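You operate a simulated robot arm through the tools that you are given. There is no shell and no other tool. Be economical: measure what you need, move in short steps, check, and stop when the job is done.

Carry out the task below with a simulated robot arm. There is one attempt and no reset: what you move stays moved.

Task
Lock the bored block in the vice, then stand the orange-capped steel tube in the block.
Fine: free the vice lock, close the jaw on the block. Where these are worked on the way, their far stop is far enough and under half their travel is too little: vice lock.

Only the result counts: the job must be done as asked and must still hold three seconds after the hand-in. Knocking over, shifting, dropping, spilling or breaking anything else fails it.

Robot
A 6-joint arm with a two-finger parallel gripper, fixed in place. Base frame: the origin is at the foot of the arm, x ahead of it, y to its left, z up; the work surface is at about z = 0. Lengths are in m, angles in degrees, forces in N, time in s.
With the tool pointing down near the work surface it reaches from about 0.18 to 0.46 m from the base axis. Its first joint turns from -70.0 to 70.0 degrees. Payload 1.9 kg.
The TCP is the grasp point between the finger pads, 0.023 m short of the fingertips. In the tool frame z runs along the fingers and y along their closing line. Largest opening 0.094 m; finger width 0.038, thickness 0.01; the body of the gripper, 0.054 by 0.096 m, starts 0.039 m behind the TCP.
Orientation is told as [roll, pitch, yaw] about the base's x, y, z axes, in that order, counted from this pose: with the fingers straight down and closing along the base's y, the tool's x points along the base's -x, its y along +y and its z along -z.

Tools
- The arm moves only by the tool arm_command. Its arguments are lists of equal length, an entry for each row: "slide": the shift along the tool's x, y, z in m, a list of three; "rotation": the turn, a rotation vector about the tool's x, y, z in degrees, a list of three; "claw": the closure in counts, from 0 (fully open) to 255 (shut). In form: {"slide": [[tx, ty, tz], ...], "rotation": [[ax, ay, az], ...], "claw": [claw, ...]}. A call has 1 to 12 rows; each row is the pose to reach, as a shift and turn from the pose commanded when the call began, along the tool's axes at that moment. A row lasts 0.2 s, in which the tool goes at most 0.05 m and 8.6 degrees; a call with a longer step from one row to the next is refused whole, and so is a gripper value outside its range. A pose out of reach is approached as far as the arm can. The call stops where the force on the tool passes 40 N (or 10 N more than at its start, if that is more) or the arm is blocked; 0.2 s more then pass. The fingers move at their own pace (about 0.108 m/s each) and stop on an object; they squeeze with about 37 N. The grip force told is the motor's: it shows also when the fingers shut on nothing. Time passes only in rows, and 0.2 s behind the last, so rows that repeat a pose let the fingers close. It gives the time, the measured TCP pose, the force on the tool (base axes), the opening and the grip force at its end, in the units of the frame above (readings bear some noise), with the torque about the TCP (base axes, N m) and any sound that the robot's microphone picked up.
- Cameras (640 x 400 px; columns grow to the right, rows downward): "scene" is fixed at [0.0777, 0.3322, 0.4323]; the picture's right is [-0.51, -0.86, 0.00], its down [-0.40, 0.24, -0.88] and it looks along [0.76, -0.45, -0.47] (base axes); focal length 214 px, centre (320, 200). "wrist" rides on the gripper at [0.086, 0.016, -0.074] in the tool frame; the picture's right is [-0.18, 0.98, 0.00], its down [-0.58, -0.11, -0.81] and it looks along [-0.79, -0.15, 0.59] (tool axes); focal length 243 px, centre (320, 200). There is no depth. A picture from a camera that has moved, and an enlarged one, comes with that camera's place and axes in the base frame and with its lens.
- grab_frame(camera): a new picture of that camera. It takes no simulated time.
- inspect(camera, box): a new picture of the part [left, top, right, bottom] of that camera's present view, enlarged. It takes no simulated time.
- sign_off(): hands the job in; it is judged then, once.

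Work in short steps. Places have to be worked out from the pictures, the camera data and where the tool is seen: move nearer, look again, correct. Check each grasp and each placing, and mend what went wrong. You have 120 turns and 84 pictures in all, those below and enlarged ones among them. Open the gripper and draw the arm clear of the work before you hand the job in, unless the task says otherwise; then end with one line.

The tools are called as a command line: name --argument value ..., lists and objects as JSON in quotes. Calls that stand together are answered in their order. arm_command: Moves the arm, as the interface text tells. Its arguments: {"type":"object","properties":{"slide":{"type":"array"},"rotation":{"type":"array"},"claw":{"type":"array"}},"required":["slide","rotation","claw"]} The other tools are called the same way: grab_frame (camera) takes a picture; inspect (camera, box) takes an enlarged picture of a part of a camera's view; sign_off () hands the job in.

At the start:

```text
t: 0.0
tcp_pos: [0.302, 0.123, 0.3167]
tcp_rot: [0.1, 0.0, 0.0]
force: [-0.7, 0.3, 0.7]
wrist_torque: [0.0, 0.02, 0.04]
gripper_width: 0.0937
grasp_force: 0.0
```

scene: 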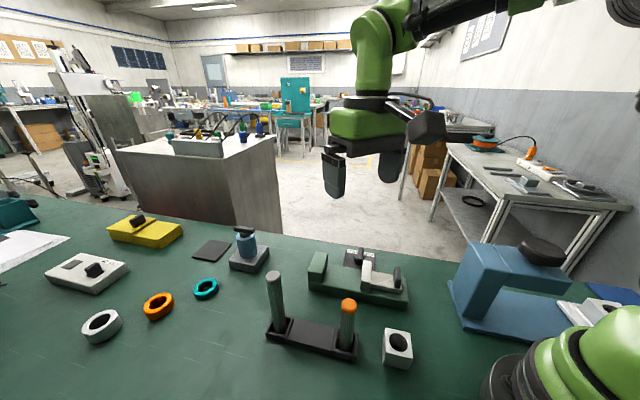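
wrist: 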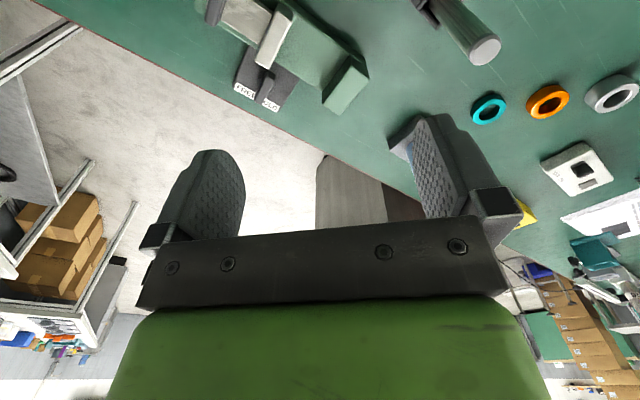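

I start by enlarging the vice, the rack and the block in the scene picture.

inspect --camera "scene" --box '[290, 230, 430, 318]'

inspect --camera "scene" --box '[250, 260, 430, 372]'

```text
4.55 times, centred on (360, 274) of scene
camera zoom: at [0.0777, 0.3322, 0.4323], right [-0.51, -0.86, 0.0], down [-0.4, 0.24, -0.88], along [0.76, -0.45, -0.47], focal length 975 px, centre (138, -136)
```

zoom: 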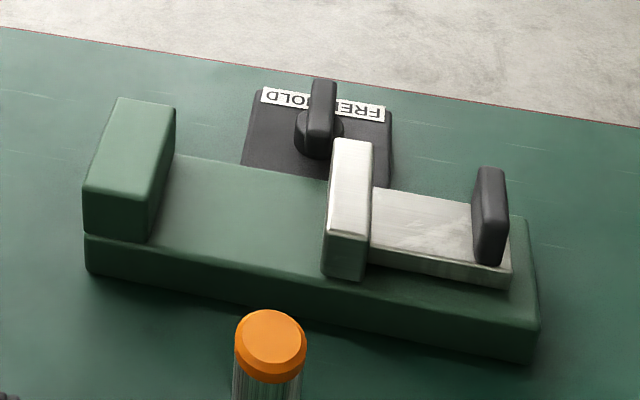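

```text
3.56 times, centred on (340, 316) of scene
camera zoom: at [0.0777, 0.3322, 0.4323], right [-0.51, -0.86, 0.0], down [-0.4, 0.24, -0.88], along [0.76, -0.45, -0.47], focal length 763 px, centre (249, -212)
```

zoom: 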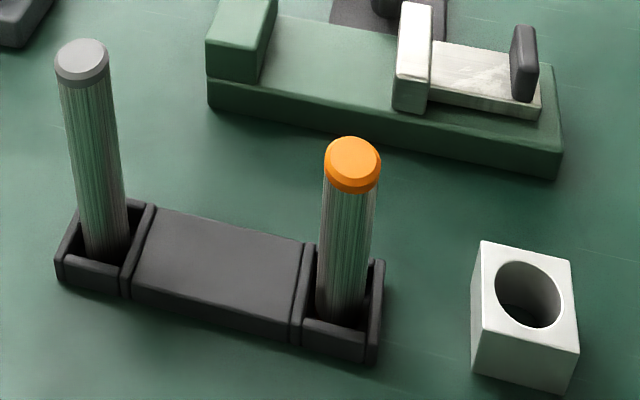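

Block top centre is about (0.191, 0.111), edges 45° to the base axes, about 44 mm wide and 46 mm tall. The vice axis also runs at 45° and the lock sits near (0.40, 0.02). I move closer to the lock for a look.

arm_command --slide '[[-0.007, -0.023, 0.039], [-0.014, -0.046, 0.078], [-0.021, -0.07, 0.118], [-0.028, -0.093, 0.157]]' --rotation '[[0, 0, 0], [0, 0, 0], [0, 0, 0], [0, 0, 0]]' --claw '[0, 0, 0, 0]'

grab_frame --camera "wrist"

grab_frame --camera "scene"

```text
t: 1.0
tcp_pos: [0.3305, 0.0284, 0.1592]
tcp_rot: [0.1, 0.0, 0.0]
force: [-0.1, 0.9, -0.4]
wrist_torque: [0.04, 0.02, 0.0]
gripper_width: 0.0941
grasp_force: 0.0
```

```text
79 pictures are left
camera wrist: at [0.2448, 0.0451, 0.2325], right [0.18, 0.98, 0.0], down [0.58, -0.11, 0.81], along [0.79, -0.15, -0.59], focal length 243 px, centre (320, 200)
```

wrist: 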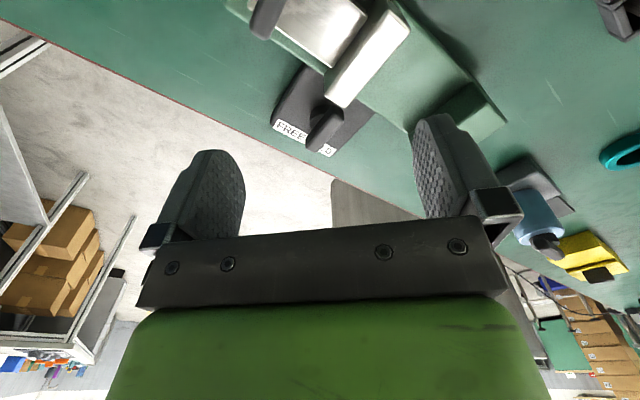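

```text
78 pictures are left
```

scene: 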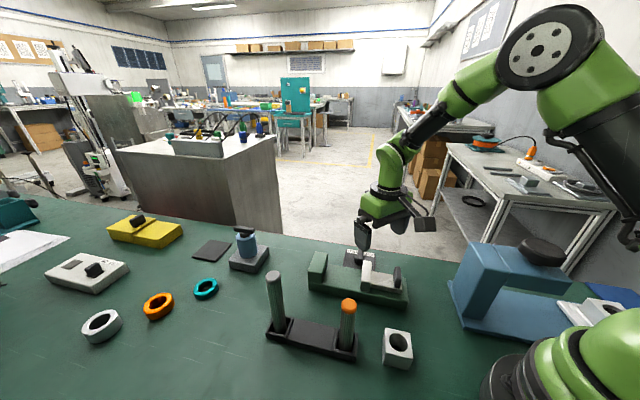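

inspect --camera "wrist" --box '[230, 0, 430, 170]'

```text
2.35 times, centred on (330, 85) of wrist
camera zoom: at [0.2448, 0.0451, 0.2325], right [0.18, 0.98, 0.0], down [0.58, -0.11, 0.81], along [0.79, -0.15, -0.59], focal length 571 px, centre (296, 471)
```

zoom: 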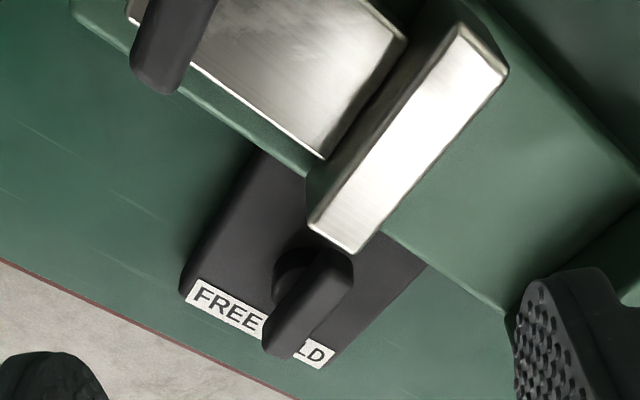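

The lock appears to be a bar on a pivot near (0.395, 0.025), but its direction is unclear. I tilt the wrist so the camera looks down on it.

arm_command --slide '[[-0.02, 0, 0.01], [-0.04, 0, 0.02], [-0.06, 0, 0.03]]' --rotation '[[0, 8.3, 0], [0, 16.6, 0], [0, 25, 0]]' --claw '[0, 0, 0]'

inspect --camera "wrist" --box '[200, 40, 440, 220]'

```text
t: 1.8
tcp_pos: [0.3898, 0.0271, 0.1302]
tcp_rot: [-0.3, 24.4, 0.4]
force: [0.2, -0.6, 0.0]
wrist_torque: [-0.02, -0.01, 0.03]
gripper_width: 0.0938
grasp_force: 0.0
```

```text
2.22 times, centred on (320, 130) of wrist
camera zoom: at [0.341, 0.0434, 0.233], right [0.16, 0.98, -0.08], down [0.86, -0.1, 0.49], along [0.48, -0.15, -0.87], focal length 539 px, centre (320, 356)
```

zoom: 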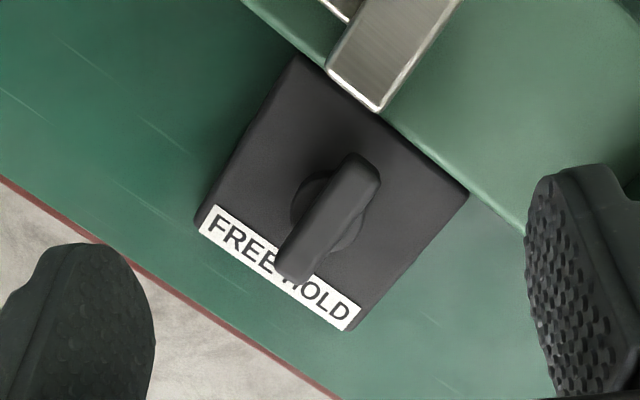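

The lock is a bar handle at about (0.391, 0.023, 0.042), aligned across the vice. I level the tool again, then yaw it -45° so the fingers can straddle the bar.

arm_command --slide '[[0, 0, 0], [0, 0, 0], [0, 0, 0]]' --rotation '[[0, -8.4, 0], [0, -16.8, 0], [0, -25, 0]]' --claw '[0, 0, 0]'

arm_command --slide '[[0, 0, 0], [0, 0, 0], [0, 0, 0], [0, 0, 0], [0, 0, 0], [-0.001, -0.005, 0.02], [-0.001, -0.005, 0.03]]' --rotation '[[0, 0, 8], [0, 0, 16], [0, 0, 24], [0, 0, 32], [0, 0, 40], [0, 0, 45], [0, 0, 45]]' --claw '[0, 0, 0, 0, 0, 0, 0]'

grab_frame --camera "wrist"

inspect --camera "scene" --box '[290, 200, 450, 310]'

```text
t: 2.6
tcp_pos: [0.3895, 0.0303, 0.1304]
tcp_rot: [0.1, -0.2, -0.1]
force: [0.9, 0.5, -0.1]
wrist_torque: [0.0, 0.01, -0.01]
gripper_width: 0.094
grasp_force: 0.0
```

```text
t: 4.2
tcp_pos: [0.3911, 0.0237, 0.0999]
tcp_rot: [0.1, 0.0, -45.3]
force: [-0.2, -0.4, 0.4]
wrist_torque: [0.04, -0.01, -0.01]
gripper_width: 0.0937
grasp_force: 0.0
```

```text
75 pictures are left
camera wrist: at [0.3425, 0.0971, 0.1738], right [0.83, 0.56, 0.0], down [0.33, -0.49, 0.81], along [0.45, -0.67, -0.59], focal length 243 px, centre (320, 200)
```

wrist: 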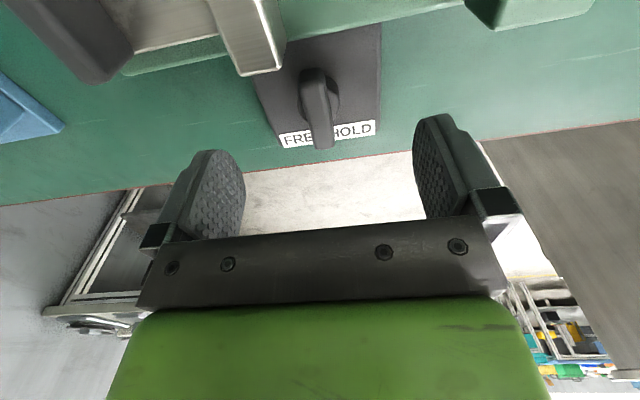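

```text
3.64 times, centred on (370, 255) of scene
camera zoom: at [0.0777, 0.3322, 0.4323], right [-0.51, -0.86, 0.0], down [-0.4, 0.24, -0.88], along [0.76, -0.45, -0.47], focal length 780 px, centre (138, 0)
```

zoom: 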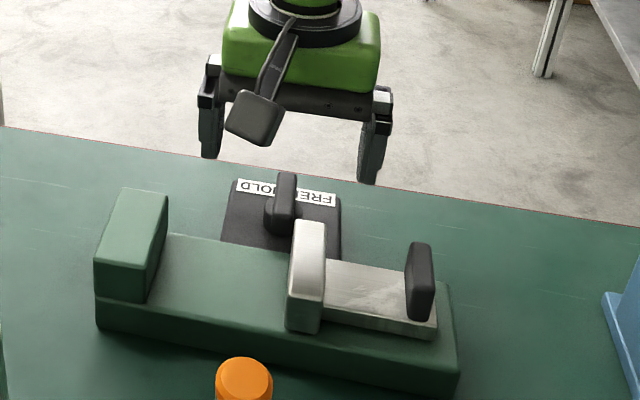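

The fingers are centred across the bar. I descend to z≈0.047 and close on it.

arm_command --slide '[[0, 0, 0.02], [0, 0, 0.04], [0, 0, 0.053], [0, 0, 0.053]]' --rotation '[[0, 0, 0], [0, 0, 0], [0, 0, 0], [0, 0, 0]]' --claw '[0, 0, 0, 0]'

arm_command --slide '[[0, 0, 0], [0, 0, 0], [0, 0, 0]]' --rotation '[[0, 0, 0], [0, 0, 0], [0, 0, 0]]' --claw '[255, 255, 255]'

inspect --camera "scene" --box '[290, 200, 450, 310]'

```text
t: 5.2
tcp_pos: [0.3909, 0.0235, 0.0471]
tcp_rot: [0.1, 0.0, -45.0]
force: [0.2, 0.2, -0.2]
wrist_torque: [-0.02, 0.0, 0.02]
gripper_width: 0.094
grasp_force: 0.0
```

```text
t: 6.0
tcp_pos: [0.3906, 0.0234, 0.0464]
tcp_rot: [0.0, 0.1, -45.1]
force: [-6.9, -7.4, 4.7]
wrist_torque: [-0.24, 0.03, -0.04]
gripper_width: 0.0269
grasp_force: 45.0
```

```text
3.64 times, centred on (370, 255) of scene
camera zoom: at [0.0777, 0.3322, 0.4323], right [-0.51, -0.86, 0.0], down [-0.4, 0.24, -0.88], along [0.76, -0.45, -0.47], focal length 780 px, centre (138, 0)
```

zoom: 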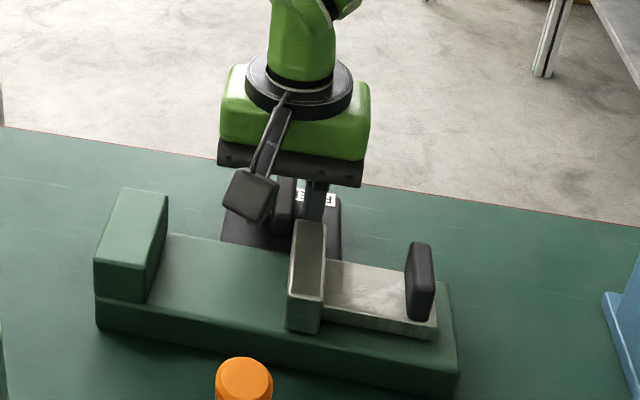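

Opening 27 mm means I hold the round knob under the bar. I open, rise 12 mm, and close again on the bar itself.

arm_command --slide '[[0, 0, 0], [0, -0.001, -0.006], [0, -0.001, -0.012], [0, -0.001, -0.012], [0, -0.001, -0.012], [0, -0.001, -0.012], [0, -0.001, -0.012]]' --rotation '[[0, 0, 0], [0, 0, 0], [0, 0, 0], [0, 0, 0], [0, 0, 0], [0, 0, 0], [0, 0, 0]]' --claw '[120, 120, 120, 255, 255, 255, 255]'

```text
t: 7.6
tcp_pos: [0.3917, 0.0241, 0.0581]
tcp_rot: [0.0, 0.1, -45.0]
force: [-8.7, -7.2, 3.9]
wrist_torque: [-0.63, -0.36, 0.05]
gripper_width: 0.0148
grasp_force: 45.1
```

Now the bar is held (15 mm). I turn clockwise seen from above, toward FREE, and watch the torque.

arm_command --slide '[[0, 0, 0], [0, 0, 0], [0, 0, 0]]' --rotation '[[0, 0, 5], [0, 0, 10], [0, 0, 15]]' --claw '[255, 255, 255]'

inspect --camera "wrist" --box '[230, 40, 430, 200]'

```text
t: 8.4
tcp_pos: [0.391, 0.0235, 0.0595]
tcp_rot: [-0.1, 0.0, -59.6]
force: [-8.4, -17.1, -2.0]
wrist_torque: [-0.27, -0.02, 2.47]
gripper_width: 0.0247
grasp_force: 44.7
```

```text
2.50 times, centred on (330, 120) of wrist
camera zoom: at [0.3615, 0.1063, 0.1321], right [0.94, 0.34, 0.0], down [0.2, -0.56, 0.81], along [0.27, -0.76, -0.59], focal length 606 px, centre (295, 400)
```

zoom: 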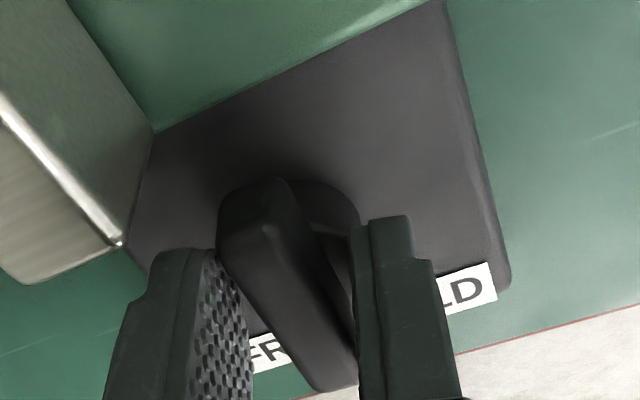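

The bar did not turn: the fingers rode up on it with 2.5 N m. I rotate back to its line and try the other direction gently.

arm_command --slide '[[0, 0, 0], [0, 0, 0], [0, 0, 0], [0, 0, 0]]' --rotation '[[0, 0, -8], [0, 0, -15], [0, 0, -15], [0, 0, -15]]' --claw '[255, 255, 255, 255]'

arm_command --slide '[[0, 0, 0], [0, 0, 0], [0, 0, 0]]' --rotation '[[0, 0, -5], [0, 0, -10], [0, 0, -15]]' --claw '[255, 255, 255]'

inspect --camera "wrist" --box '[230, 40, 430, 200]'

```text
t: 9.4
tcp_pos: [0.3895, 0.0248, 0.0592]
tcp_rot: [-0.1, 0.2, -45.2]
force: [-31.2, -7.8, 14.1]
wrist_torque: [0.11, 0.52, 0.36]
gripper_width: 0.015
grasp_force: 44.8
```

```text
t: 10.0
tcp_pos: [0.3888, 0.0235, 0.0574]
tcp_rot: [-0.1, 0.4, -35.7]
force: [-6.6, -0.5, 3.9]
wrist_torque: [-0.42, -0.74, -0.03]
gripper_width: 0.0152
grasp_force: 45.1
stopped in row 3: the force on the tool passed its limit at 46 N (the readings are from after the stop); the commanded pose is now the measured one
```

```text
2.50 times, centred on (330, 120) of wrist
camera zoom: at [0.3292, 0.0875, 0.1323], right [0.72, 0.69, 0.0], down [0.41, -0.43, 0.8], along [0.55, -0.58, -0.6], focal length 606 px, centre (295, 400)
```

zoom: 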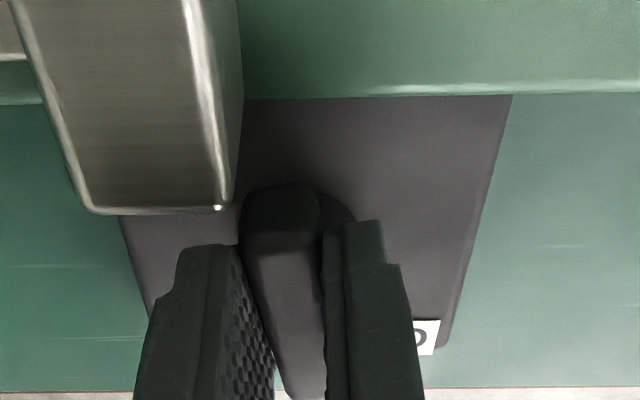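

It turned about 9° counter-clockwise with little torque. I check in the scene picture that the bar really followed.

inspect --camera "scene" --box '[320, 220, 410, 280]'

```text
6.67 times, centred on (365, 250) of scene
camera zoom: at [0.0777, 0.3322, 0.4323], right [-0.51, -0.86, 0.0], down [-0.4, 0.24, -0.88], along [0.76, -0.45, -0.47], focal length 1430 px, centre (20, -133)
```

zoom: 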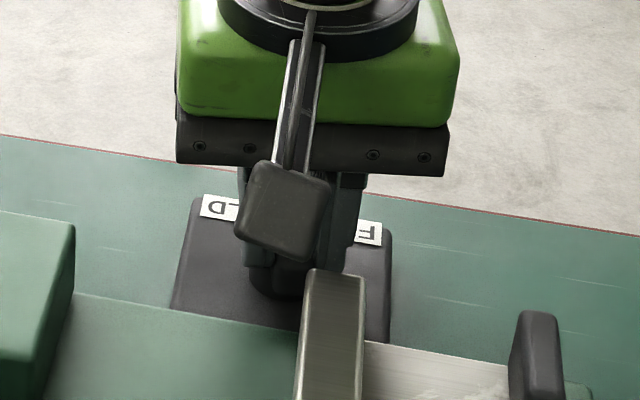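

The bar followed the tool. I continue counter-clockwise in small steps to find out the range.

arm_command --slide '[[0, 0, 0], [0, 0, 0], [0, 0, 0], [0, 0, 0]]' --rotation '[[0, 0, -5], [0, 0, -10], [0, 0, -15], [0, 0, -20]]' --claw '[255, 255, 255, 255]'

```text
t: 11.0
tcp_pos: [0.3904, 0.0226, 0.059]
tcp_rot: [-0.2, 0.7, -15.8]
force: [-23.1, -27.4, 17.0]
wrist_torque: [-0.21, 1.04, -0.15]
gripper_width: 0.0149
grasp_force: 45.4
```

It turns freely; the side force shows the pivot lies slightly toward -x, -y. I shift 2 mm that way and keep turning.

arm_command --slide '[[0.001, -0.0018, 0.001], [0.001, -0.0018, 0.001], [0.001, -0.0018, 0.001], [0.001, -0.0018, 0.001], [0.001, -0.0018, 0.001]]' --rotation '[[0, 0, 0], [0, 0, -6], [0, 0, -12], [0, 0, -18], [0, 0, -24]]' --claw '[255, 255, 255, 255, 255]'

inspect --camera "wrist" --box '[230, 40, 430, 200]'

```text
t: 12.2
tcp_pos: [0.3882, 0.0202, 0.0578]
tcp_rot: [-0.2, 0.3, 8.4]
force: [0.1, -37.4, 9.7]
wrist_torque: [-0.4, -1.39, -0.18]
gripper_width: 0.0148
grasp_force: 45.2
```

```text
2.50 times, centred on (330, 120) of wrist
camera zoom: at [0.3009, 0.0241, 0.1317], right [0.04, 1.0, 0.0], down [0.59, -0.02, 0.8], along [0.8, -0.03, -0.59], focal length 606 px, centre (295, 400)
```

zoom: 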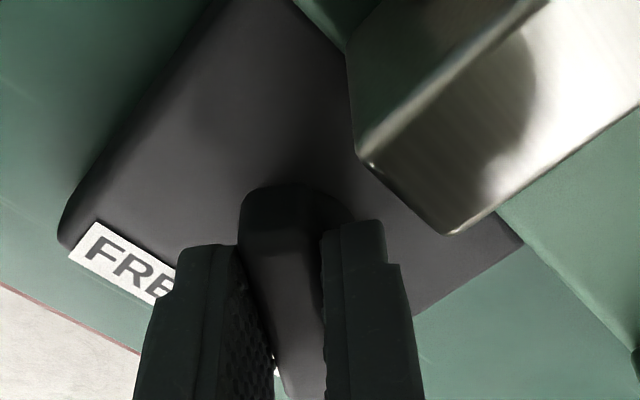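

Still free after 54°. I correct another 2 mm toward -y and continue.

arm_command --slide '[[0, -0.002, 0], [0, -0.002, 0], [0, -0.002, 0], [0, -0.002, 0], [0, -0.002, 0]]' --rotation '[[0, 0, 0], [0, 0, -6], [0, 0, -12], [0, 0, -18], [0, 0, -24]]' --claw '[255, 255, 255, 255, 255]'

```text
t: 13.4
tcp_pos: [0.3889, 0.0188, 0.057]
tcp_rot: [0.0, 0.2, 30.2]
force: [-2.0, -3.0, 2.2]
wrist_torque: [0.18, -0.26, 0.01]
gripper_width: 0.0148
grasp_force: 45.1
stopped in row 5: the force on the tool passed its limit at 50 N (the readings are from after the stop); the commanded pose is now the measured one
```

The stop relieved the side load at (0.389, 0.019). I continue from there.

arm_command --slide '[[0, 0, 0], [0, 0, 0], [0, 0, 0], [0, 0, 0]]' --rotation '[[0, 0, -5], [0, 0, -10], [0, 0, -15], [0, 0, -20]]' --claw '[255, 255, 255, 255]'

inspect --camera "scene" --box '[320, 220, 410, 280]'

```text
t: 14.4
tcp_pos: [0.3899, 0.0186, 0.0584]
tcp_rot: [-0.1, 0.1, 50.0]
force: [9.0, -17.4, 2.7]
wrist_torque: [0.21, -0.57, -2.05]
gripper_width: 0.0179
grasp_force: 44.9
```

```text
6.67 times, centred on (365, 250) of scene
camera zoom: at [0.0777, 0.3322, 0.4323], right [-0.51, -0.86, 0.0], down [-0.4, 0.24, -0.88], along [0.76, -0.45, -0.47], focal length 1430 px, centre (20, -133)
```

zoom: 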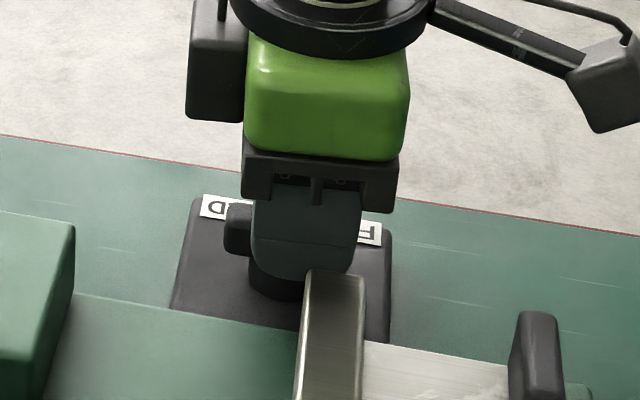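

A firm stop after 90° (2 N m): the bar now lies along the vice. I release, rise and look.

arm_command --slide '[[0, 0, 0], [0, 0, 0], [0, 0, 0], [0, 0, -0.03], [0, 0, -0.06], [0, 0, -0.09]]' --rotation '[[0, 0, 5], [0, 0, 5], [0, 0, 5], [0, 0, 5], [0, 0, 5], [0, 0, 5]]' --claw '[100, 0, 0, 0, 0, 0]'

inspect --camera "wrist" --box '[120, 0, 520, 200]'

inspect --camera "scene" --box '[290, 220, 430, 310]'

```text
t: 14.9
tcp_pos: [0.3958, 0.0117, 0.0587]
tcp_rot: [-1.6, -0.5, 46.1]
force: [40.5, -41.1, -20.8]
wrist_torque: [-0.45, -0.64, 0.29]
gripper_width: 0.069
grasp_force: 0.0
stopped in row 2: the force on the tool passed its limit at 52 N (the readings are from after the stop); the commanded pose is now the measured one
```

```text
1.60 times, centred on (320, 100) of wrist
camera zoom: at [0.3223, -0.0377, 0.1311], right [-0.58, 0.81, -0.03], down [0.46, 0.36, 0.81], along [0.67, 0.46, -0.58], focal length 388 px, centre (320, 360)
```

zoom: 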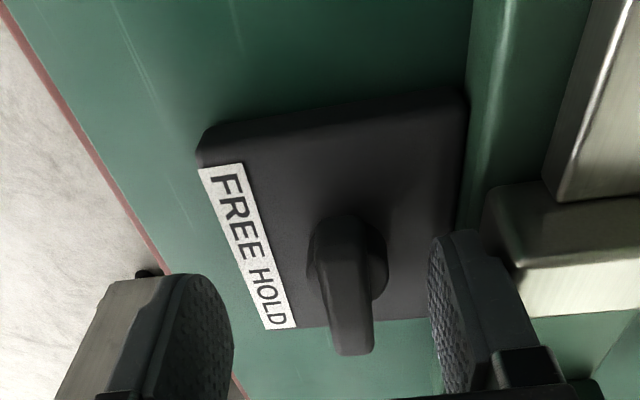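

```text
4.44 times, centred on (360, 265) of scene
camera zoom: at [0.0778, 0.3322, 0.4323], right [-0.51, -0.86, 0.0], down [-0.4, 0.24, -0.88], along [0.76, -0.45, -0.47], focal length 953 px, centre (142, -89)
```

zoom: 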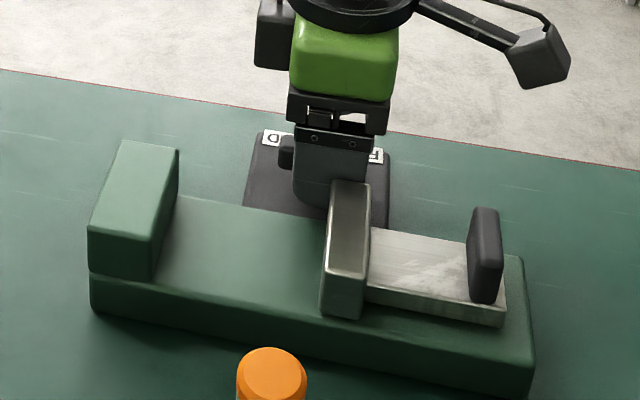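

While opening, the vice-side finger pressed on the jaw's end. I narrow the fingers a little and rise straight up.

arm_command --slide '[[0, 0, 0], [0, 0, 0], [0, 0, -0.03], [0, 0, -0.06], [0, 0, -0.09]]' --rotation '[[0, 0, 0], [0, 0, 0], [0, 0, 0], [0, 0, 0], [0, 0, 0]]' --claw '[130, 130, 130, 130, 130]'

inspect --camera "wrist" --box '[120, 0, 520, 200]'

inspect --camera "scene" --box '[290, 220, 430, 310]'

```text
t: 16.1
tcp_pos: [0.3919, 0.0167, 0.1489]
tcp_rot: [-0.6, 0.0, 45.8]
force: [-0.1, 0.4, -0.2]
wrist_torque: [0.01, 0.01, 0.01]
gripper_width: 0.0462
grasp_force: 0.1
```

```text
1.60 times, centred on (320, 100) of wrist
camera zoom: at [0.3197, -0.0328, 0.222], right [-0.58, 0.82, -0.01], down [0.48, 0.35, 0.81], along [0.66, 0.46, -0.59], focal length 388 px, centre (320, 360)
```

zoom: 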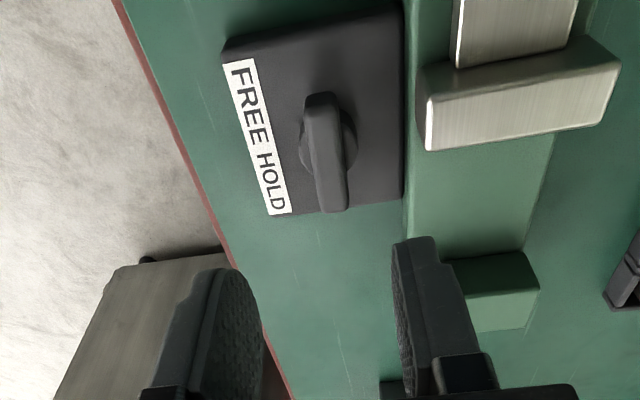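

```text
4.44 times, centred on (360, 265) of scene
camera zoom: at [0.0777, 0.3322, 0.4323], right [-0.51, -0.86, 0.0], down [-0.4, 0.24, -0.88], along [0.76, -0.45, -0.47], focal length 953 px, centre (142, -89)
```

zoom: 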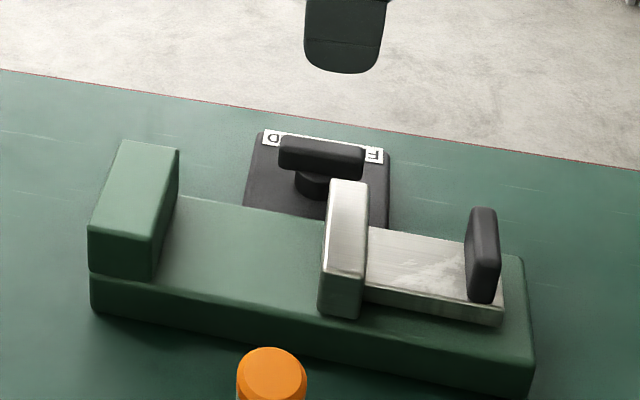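

The bar is now parallel to the vice, 90° from where it was. I move over the block at z 0.149, keeping yaw 45.8°.

arm_command --slide '[[0.0145, 0.042, 0], [0.029, 0.084, 0], [0.0436, 0.1258, 0], [0.058, 0.1677, 0], [0.0727, 0.2096, 0]]' --rotation '[[0, 0, 0], [0, 0, 0], [0, 0, 0], [0, 0, 0], [0, 0, 0]]' --claw '[0, 0, 0, 0, 0]'

grab_frame --camera "wrist"

inspect --camera "scene" --box '[310, 270, 450, 380]'

```text
t: 17.3
tcp_pos: [0.1897, 0.1091, 0.1456]
tcp_rot: [-0.7, -0.1, 45.7]
force: [0.4, 0.4, 0.6]
wrist_torque: [0.0, -0.01, -0.02]
gripper_width: 0.0939
grasp_force: 0.1
```

```text
63 pictures are left
camera wrist: at [0.1174, 0.0593, 0.2189], right [-0.58, 0.82, -0.01], down [0.48, 0.35, 0.81], along [0.66, 0.46, -0.59], focal length 243 px, centre (320, 200)
```

wrist: 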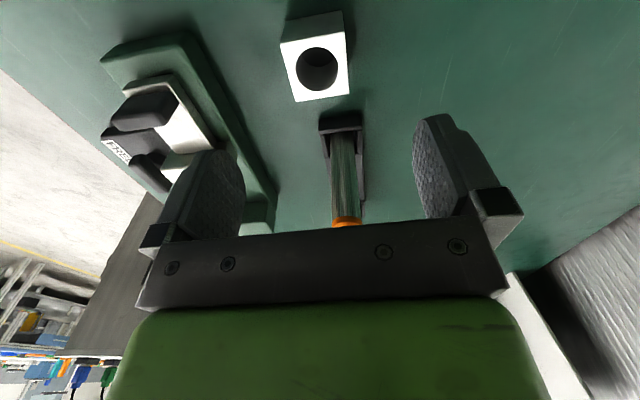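

```text
3.64 times, centred on (380, 325) of scene
camera zoom: at [0.0777, 0.3322, 0.4323], right [-0.51, -0.86, 0.0], down [-0.4, 0.24, -0.88], along [0.76, -0.45, -0.47], focal length 780 px, centre (102, -254)
```

zoom: 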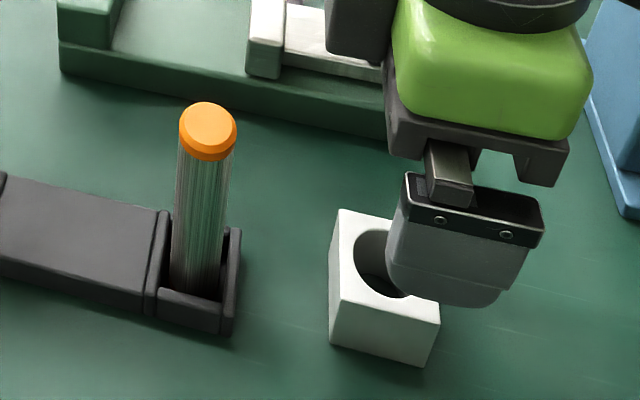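

Block hole reads near (0.187, 0.105) from the wrist, edges match yaw 46°. I remove the 0.7° roll and descend with the fingers straddling the block.

arm_command --slide '[[0.0025, 0, 0], [0.0025, 0, 0.04], [0.0025, 0, 0.075], [0.0025, 0, 0.1], [0.0025, 0, 0.1135], [0.0025, 0, 0.1135]]' --rotation '[[-0.7, 0, 0], [-0.7, 0, 0], [-0.7, 0, 0], [-0.7, 0, 0], [-0.7, 0, 0], [-0.7, 0, 0]]' --claw '[0, 0, 0, 0, 0, 0]'

inspect --camera "scene" --box '[310, 270, 450, 380]'

grab_frame --camera "wrist"

```text
t: 18.7
tcp_pos: [0.1896, 0.1068, 0.0308]
tcp_rot: [0.0, -0.1, 45.7]
force: [0.0, -0.4, 0.4]
wrist_torque: [0.02, -0.03, 0.01]
gripper_width: 0.0939
grasp_force: 0.0
```

```text
3.64 times, centred on (380, 325) of scene
camera zoom: at [0.0777, 0.3322, 0.4323], right [-0.51, -0.86, 0.0], down [-0.4, 0.24, -0.88], along [0.76, -0.45, -0.47], focal length 780 px, centre (102, -254)
```

zoom: 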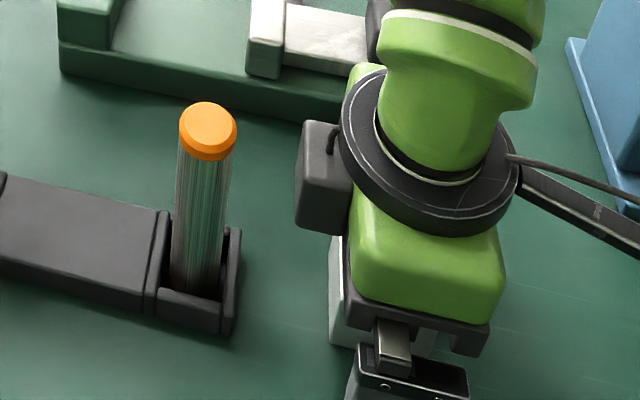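

```text
60 pictures are left
camera wrist: at [0.118, 0.0566, 0.105], right [-0.58, 0.82, 0.0], down [0.48, 0.34, 0.81], along [0.66, 0.47, -0.59], focal length 243 px, centre (320, 200)
```

wrist: 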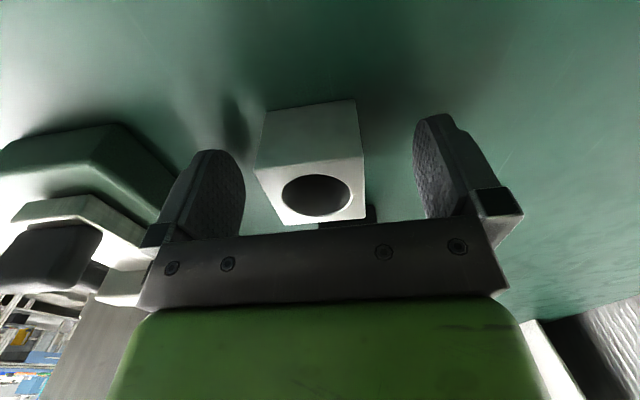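

The block sits squarely between the fingers, its centre about 3 mm nearer the base than the TCP. I shift that much and close.

arm_command --slide '[[0.003, 0, 0], [0.003, 0, 0], [0.003, 0, 0], [0.003, 0, 0]]' --rotation '[[0, 0, 0], [0, 0, 0], [0, 0, 0], [0, 0, 0]]' --claw '[0, 255, 255, 255]'

arm_command --slide '[[0, 0, -0.03], [0, 0, -0.06], [0, 0, -0.09]]' --rotation '[[0, 0, 0], [0, 0, 0], [0, 0, 0]]' --claw '[255, 255, 255]'

grab_frame --camera "wrist"

inspect --camera "scene" --box '[290, 210, 450, 330]'

```text
t: 19.7
tcp_pos: [0.1878, 0.1048, 0.0327]
tcp_rot: [0.0, 0.0, 45.8]
force: [0.1, 0.3, -0.2]
wrist_torque: [0.02, -0.01, 0.02]
gripper_width: 0.0437
grasp_force: 37.3
```

```text
t: 20.5
tcp_pos: [0.185, 0.1057, 0.1219]
tcp_rot: [-0.1, 0.0, 45.8]
force: [0.1, -0.3, -0.3]
wrist_torque: [0.0, -0.01, -0.03]
gripper_width: 0.0
grasp_force: 37.3
```

```text
59 pictures are left
camera wrist: at [0.1142, 0.0557, 0.1957], right [-0.58, 0.82, 0.0], down [0.48, 0.34, 0.81], along [0.66, 0.47, -0.59], focal length 243 px, centre (320, 200)
```

wrist: 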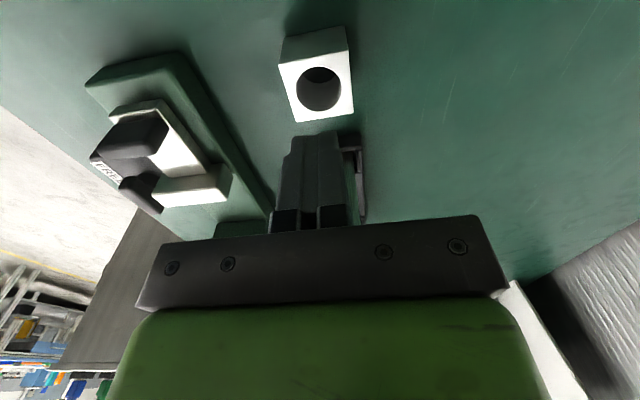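

```text
3.33 times, centred on (370, 270) of scene
camera zoom: at [0.0777, 0.3322, 0.4323], right [-0.51, -0.86, 0.0], down [-0.4, 0.24, -0.88], along [0.76, -0.45, -0.47], focal length 715 px, centre (153, -33)
```

zoom: 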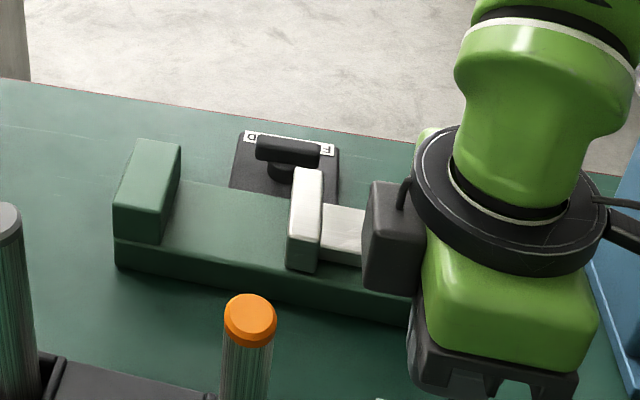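

The block slipped out on lifting (fingers shut to zero). I look closely at the block and fingers before a second try.

inspect --camera "wrist" --box '[240, 10, 400, 150]'

inspect --camera "scene" --box '[330, 270, 450, 390]'

```text
2.86 times, centred on (320, 80) of wrist
camera zoom: at [0.1142, 0.0557, 0.1957], right [-0.58, 0.82, 0.0], down [0.48, 0.34, 0.81], along [0.66, 0.47, -0.59], focal length 693 px, centre (320, 543)
```

zoom: 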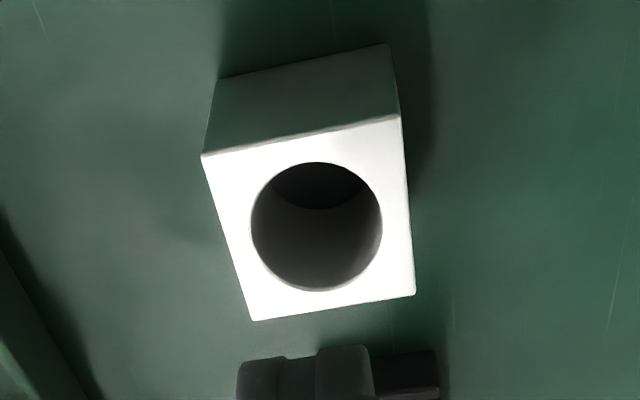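

```text
3.33 times, centred on (390, 330) of scene
camera zoom: at [0.0777, 0.3322, 0.4323], right [-0.51, -0.86, 0.0], down [-0.4, 0.24, -0.88], along [0.76, -0.45, -0.47], focal length 715 px, centre (87, -233)
```

zoom: 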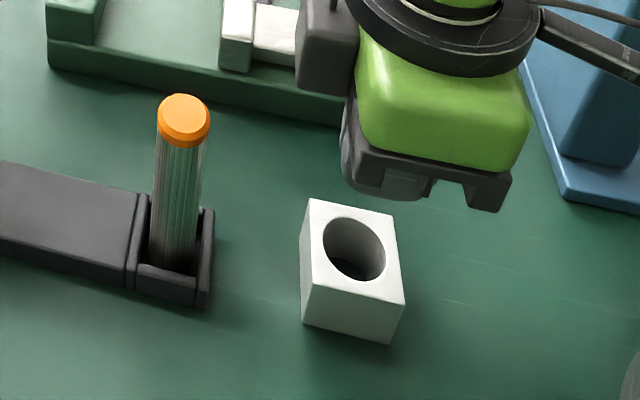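

The block stands upright and undisturbed near (0.187, 0.105). I open, go lower (z≈0.027), close with a longer wait, and lift slowly.

arm_command --slide '[[0, 0, 0], [0, 0, 0], [0, -0.001, 0.03], [0, -0.001, 0.06], [0, -0.001, 0.085], [0, -0.001, 0.095], [0, -0.001, 0.095]]' --rotation '[[0, 0, 0], [0, 0, 0], [0, 0, 0], [0, 0, 0], [0, 0, 0], [0, 0, 0], [0, 0, 0]]' --claw '[0, 0, 0, 0, 0, 0, 0]'

arm_command --slide '[[0, 0, 0], [0, 0, 0], [0, 0, 0], [0, 0, 0], [0, 0, 0]]' --rotation '[[0, 0, 0], [0, 0, 0], [0, 0, 0], [0, 0, 0], [0, 0, 0]]' --claw '[255, 255, 255, 255, 255]'

arm_command --slide '[[0, 0, -0.002], [0, 0, -0.004]]' --rotation '[[0, 0, 0], [0, 0, 0]]' --claw '[255, 255]'

grab_frame --camera "wrist"

```text
t: 22.1
tcp_pos: [0.1877, 0.1057, 0.0255]
tcp_rot: [0.0, -0.1, 45.8]
force: [-0.1, 0.0, 0.2]
wrist_torque: [0.01, -0.01, -0.01]
gripper_width: 0.0941
grasp_force: 0.0
```

```text
t: 23.3
tcp_pos: [0.1874, 0.1068, 0.0257]
tcp_rot: [0.0, 0.0, 45.8]
force: [-0.5, 0.1, -0.5]
wrist_torque: [0.01, -0.01, 0.0]
gripper_width: 0.0439
grasp_force: 36.6
```

```text
t: 23.9
tcp_pos: [0.1882, 0.1057, 0.03]
tcp_rot: [0.0, 0.0, 45.8]
force: [0.3, -0.3, -1.7]
wrist_torque: [-0.01, 0.01, -0.02]
gripper_width: 0.0439
grasp_force: 36.9
```

```text
55 pictures are left
camera wrist: at [0.1164, 0.0549, 0.1036], right [-0.58, 0.82, 0.0], down [0.48, 0.34, 0.81], along [0.66, 0.47, -0.59], focal length 243 px, centre (320, 200)
```

wrist: 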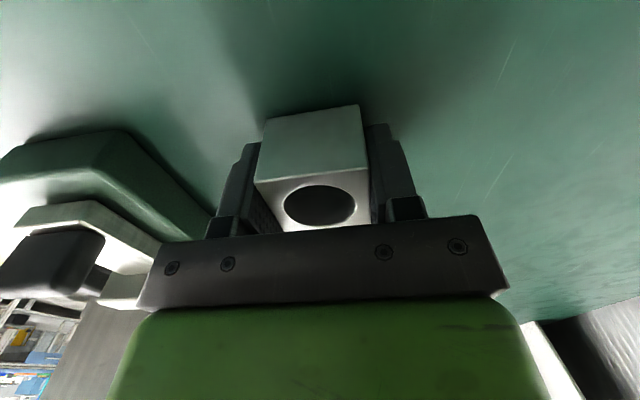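

Now the force shows -1.7 N and the opening holds at 43.9 mm. I lift slowly further.

arm_command --slide '[[0, 0, -0.005], [0, 0, -0.01], [0, 0, -0.015], [0, 0, -0.02]]' --rotation '[[0, 0, 0], [0, 0, 0], [0, 0, 0], [0, 0, 0]]' --claw '[255, 255, 255, 255]'

grab_frame --camera "wrist"

```text
t: 24.9
tcp_pos: [0.1881, 0.1044, 0.0502]
tcp_rot: [0.0, 0.0, 45.9]
force: [-0.1, -1.0, -1.8]
wrist_torque: [-0.02, 0.0, -0.05]
gripper_width: 0.044
grasp_force: 37.0
```

```text
54 pictures are left
camera wrist: at [0.1164, 0.054, 0.1243], right [-0.58, 0.82, 0.0], down [0.48, 0.34, 0.81], along [0.66, 0.47, -0.59], focal length 243 px, centre (320, 200)
```

wrist: 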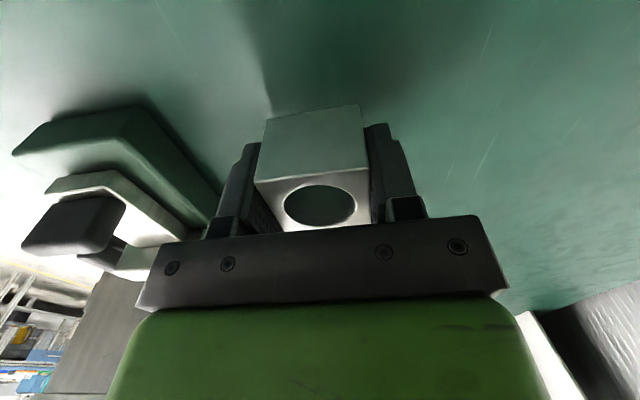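

The block is firmly held. I raise it to z≈0.125 and carry it toward a point over the vice gap, near (0.372, 0.102).

arm_command --slide '[[0, 0, -0.02], [0, 0, -0.04], [0, 0, -0.06], [0, 0, -0.075], [-0.02, -0.0206, -0.075], [-0.04, -0.041, -0.075], [-0.06, -0.0617, -0.075], [-0.08, -0.0823, -0.075], [-0.1, -0.1029, -0.075], [-0.12, -0.1234, -0.075], [-0.128, -0.1317, -0.075]]' --rotation '[[0, 0, 0], [0, 0, 0], [0, 0, 0], [0, 0, 0], [0, 0, 0], [0, 0, 0], [0, 0, 0], [0, 0, 0], [0, 0, 0], [0, 0, 0], [0, 0, 0]]' --claw '[255, 255, 255, 255, 255, 255, 255, 255, 255, 255, 255]'

grab_frame --camera "wrist"

inspect --camera "scene" --box '[290, 200, 430, 310]'

```text
t: 27.3
tcp_pos: [0.3716, 0.1044, 0.123]
tcp_rot: [0.0, 0.0, 45.8]
force: [0.0, 0.3, -1.1]
wrist_torque: [-0.01, 0.0, 0.01]
gripper_width: 0.0439
grasp_force: 36.6
```

```text
53 pictures are left
camera wrist: at [0.3006, 0.0534, 0.1976], right [-0.58, 0.82, 0.0], down [0.48, 0.34, 0.81], along [0.66, 0.47, -0.59], focal length 243 px, centre (320, 200)
```

wrist: 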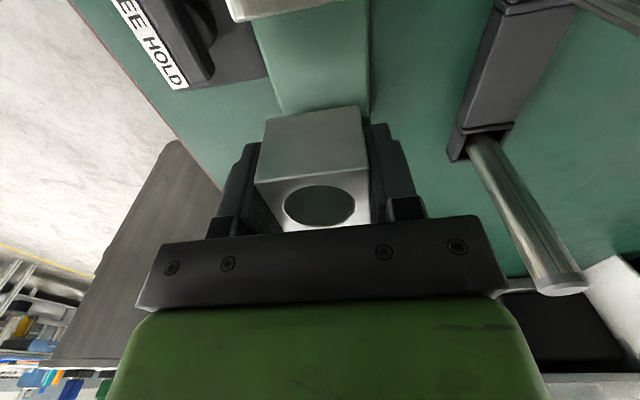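

```text
3.64 times, centred on (360, 255) of scene
camera zoom: at [0.0777, 0.3322, 0.4323], right [-0.51, -0.86, 0.0], down [-0.4, 0.24, -0.88], along [0.76, -0.45, -0.47], focal length 780 px, centre (174, 0)
```

zoom: 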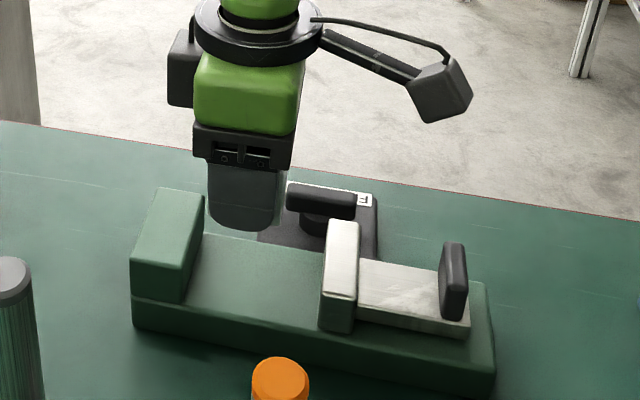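

The block is over the channel, with about 13 mm to the fixed jaw by my estimate. I shift 2 mm in the cross direction and lower to z≈0.060.

arm_command --slide '[[0, -0.002, 0.02], [0, -0.002, 0.04], [0, -0.002, 0.055], [0, -0.002, 0.063]]' --rotation '[[0, 0, 0], [0, 0, 0], [0, 0, 0], [0, 0, 0]]' --claw '[255, 255, 255, 255]'

inspect --camera "scene" --box '[290, 200, 430, 310]'

```text
t: 28.3
tcp_pos: [0.3731, 0.1043, 0.0627]
tcp_rot: [-0.1, -0.1, 45.7]
force: [0.0, 0.5, -1.9]
wrist_torque: [-0.02, 0.0, 0.01]
gripper_width: 0.0439
grasp_force: 37.3
```

```text
3.64 times, centred on (360, 255) of scene
camera zoom: at [0.0777, 0.3322, 0.4323], right [-0.51, -0.86, 0.0], down [-0.4, 0.24, -0.88], along [0.76, -0.45, -0.47], focal length 780 px, centre (174, 0)
```

zoom: 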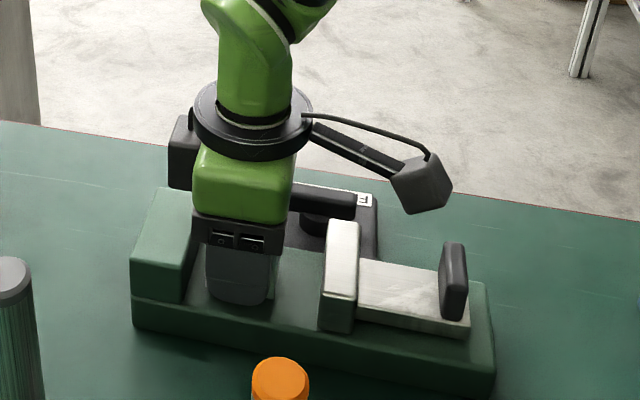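

Clear of both jaws. I lower in small steps and watch the vertical force for contact.

arm_command --slide '[[0, 0, 0.003], [0, 0, 0.006], [0, 0, 0.008]]' --rotation '[[0, 0, 0], [0, 0, 0], [0, 0, 0]]' --claw '[255, 255, 255]'

arm_command --slide '[[0, 0, 0.001], [0, 0, 0.002]]' --rotation '[[0, 0, 0], [0, 0, 0]]' --claw '[255, 255]'

```text
t: 29.1
tcp_pos: [0.3728, 0.1033, 0.0544]
tcp_rot: [0.0, -0.2, 45.8]
force: [-3.3, 0.0, 7.8]
wrist_torque: [-0.08, 0.05, -0.01]
gripper_width: 0.0437
grasp_force: 37.0
```

```text
t: 29.7
tcp_pos: [0.3741, 0.1036, 0.053]
tcp_rot: [0.0, -0.3, 45.7]
force: [-5.7, 0.8, 24.7]
wrist_torque: [0.08, 0.11, -0.06]
gripper_width: 0.0438
grasp_force: 36.9
```

The block is seated (25 N down). I release with a moderate opening and rise, then look.

arm_command --slide '[[0, 0, -0.001], [0, 0, -0.001], [0, 0, -0.03], [0, 0, -0.06], [0, 0, -0.1]]' --rotation '[[0, 0, 0], [0, 0, 0], [0, 0, 0], [0, 0, 0], [0, 0, 0]]' --claw '[80, 80, 80, 80, 80]'

inspect --camera "scene" --box '[290, 200, 430, 310]'

grab_frame --camera "wrist"

```text
t: 30.9
tcp_pos: [0.3746, 0.1046, 0.1537]
tcp_rot: [-0.1, 0.0, 45.8]
force: [0.8, 0.4, -0.3]
wrist_torque: [-0.01, -0.01, 0.0]
gripper_width: 0.0646
grasp_force: 0.0
```

```text
3.64 times, centred on (360, 255) of scene
camera zoom: at [0.0777, 0.3322, 0.4323], right [-0.51, -0.86, 0.0], down [-0.4, 0.24, -0.88], along [0.76, -0.45, -0.47], focal length 780 px, centre (174, 0)
```

zoom: 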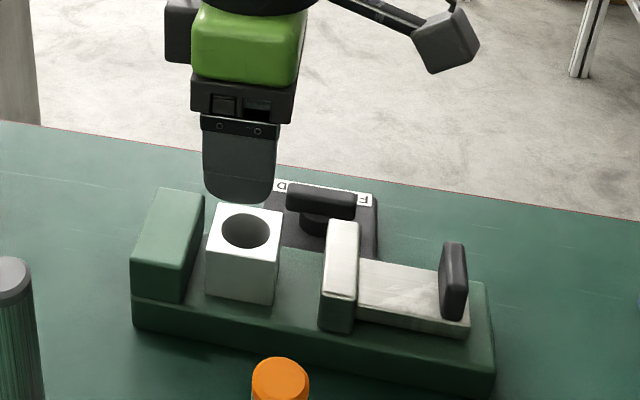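

```text
49 pictures are left
camera wrist: at [0.3024, 0.054, 0.2267], right [-0.58, 0.82, 0.0], down [0.48, 0.34, 0.81], along [0.66, 0.47, -0.59], focal length 243 px, centre (320, 200)
```

wrist: 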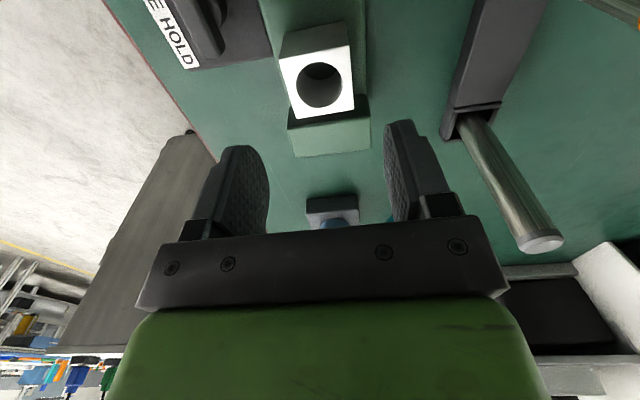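

The block sits squarely in the vice, a few mm off the fixed jaw. I close the fingers and move back along the vice axis to a point behind the jaw's handle.

arm_command --slide '[[0.04, 0, 0], [0.08, 0, 0], [0.12, 0, 0], [0.155, 0, 0], [0.178, 0, 0], [0.178, 0, 0.03]]' --rotation '[[0, 0, 0], [0, 0, 0], [0, 0, 0], [0, 0, 0], [0, 0, 0], [0, 0, 0]]' --claw '[255, 255, 255, 255, 255, 255]'

grab_frame --camera "wrist"

inspect --camera "scene" --box '[310, 200, 450, 310]'

```text
t: 32.3
tcp_pos: [0.249, -0.0254, 0.1209]
tcp_rot: [0.0, 0.0, 45.9]
force: [-0.2, -0.5, 0.5]
wrist_torque: [-0.02, -0.02, -0.01]
gripper_width: 0.0
grasp_force: 37.2
```

```text
48 pictures are left
camera wrist: at [0.1772, -0.0746, 0.1949], right [-0.58, 0.82, 0.0], down [0.48, 0.34, 0.81], along [0.66, 0.47, -0.59], focal length 243 px, centre (320, 200)
```

wrist: 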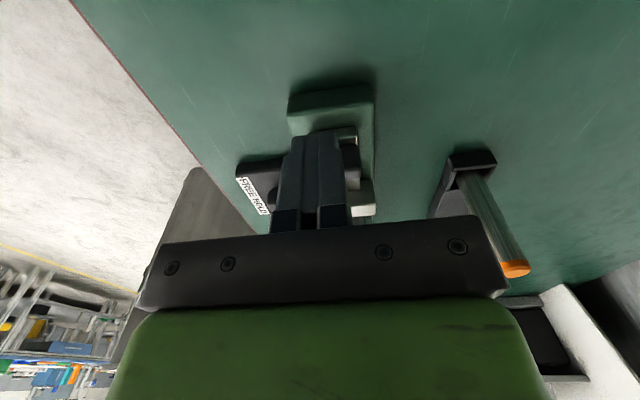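

```text
3.64 times, centred on (380, 255) of scene
camera zoom: at [0.0777, 0.3322, 0.4323], right [-0.51, -0.86, 0.0], down [-0.4, 0.24, -0.88], along [0.76, -0.45, -0.47], focal length 780 px, centre (102, 0)
```

zoom: 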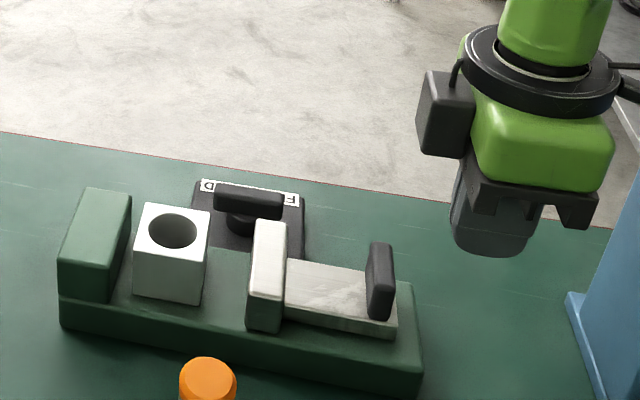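

I'm behind the handle. I descend to z≈0.066 with a 5 mm sideways correction, then check.

arm_command --slide '[[0, 0.005, 0.025], [0, 0.005, 0.045], [0, 0.005, 0.054]]' --rotation '[[0, 0, 0], [0, 0, 0], [0, 0, 0]]' --claw '[255, 255, 255]'

inspect --camera "scene" --box '[310, 200, 450, 310]'

inspect --camera "wrist" --box '[220, 50, 420, 240]'

```text
t: 32.9
tcp_pos: [0.243, -0.02, 0.0849]
tcp_rot: [0.1, 0.1, 45.9]
force: [0.8, -2.5, 30.7]
wrist_torque: [-1.9, 2.35, 0.25]
gripper_width: 0.0002
grasp_force: 36.8
stopped in row 2: the force on the tool passed its limit at 177 N (the readings are from after the stop); the commanded pose is now the measured one
```

```text
3.64 times, centred on (380, 255) of scene
camera zoom: at [0.0777, 0.3322, 0.4323], right [-0.51, -0.86, 0.0], down [-0.4, 0.24, -0.88], along [0.76, -0.45, -0.47], focal length 780 px, centre (102, 0)
```

zoom: 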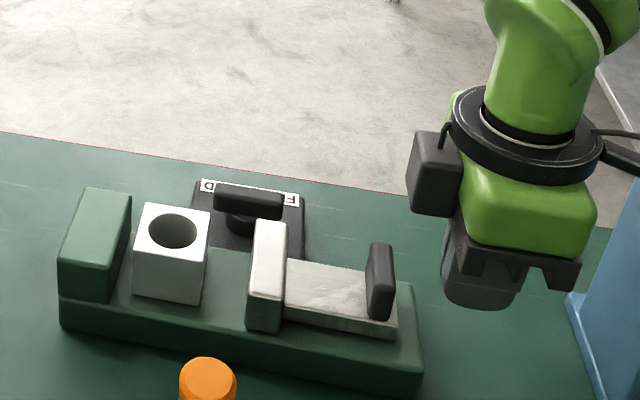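

```text
2.11 times, centred on (320, 145) of wrist
camera zoom: at [0.1726, -0.0707, 0.1598], right [-0.58, 0.82, 0.0], down [0.49, 0.34, 0.8], along [0.66, 0.47, -0.59], focal length 511 px, centre (320, 316)
```

zoom: 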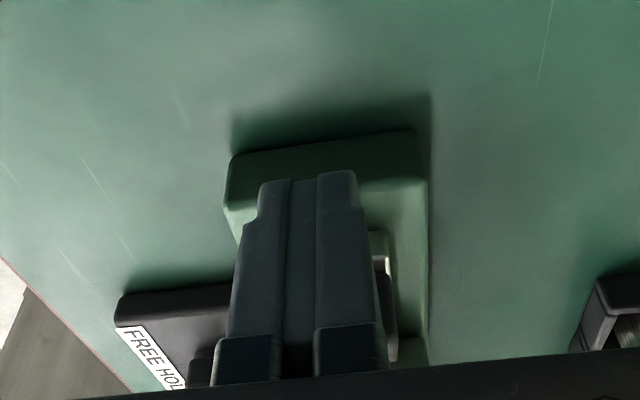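

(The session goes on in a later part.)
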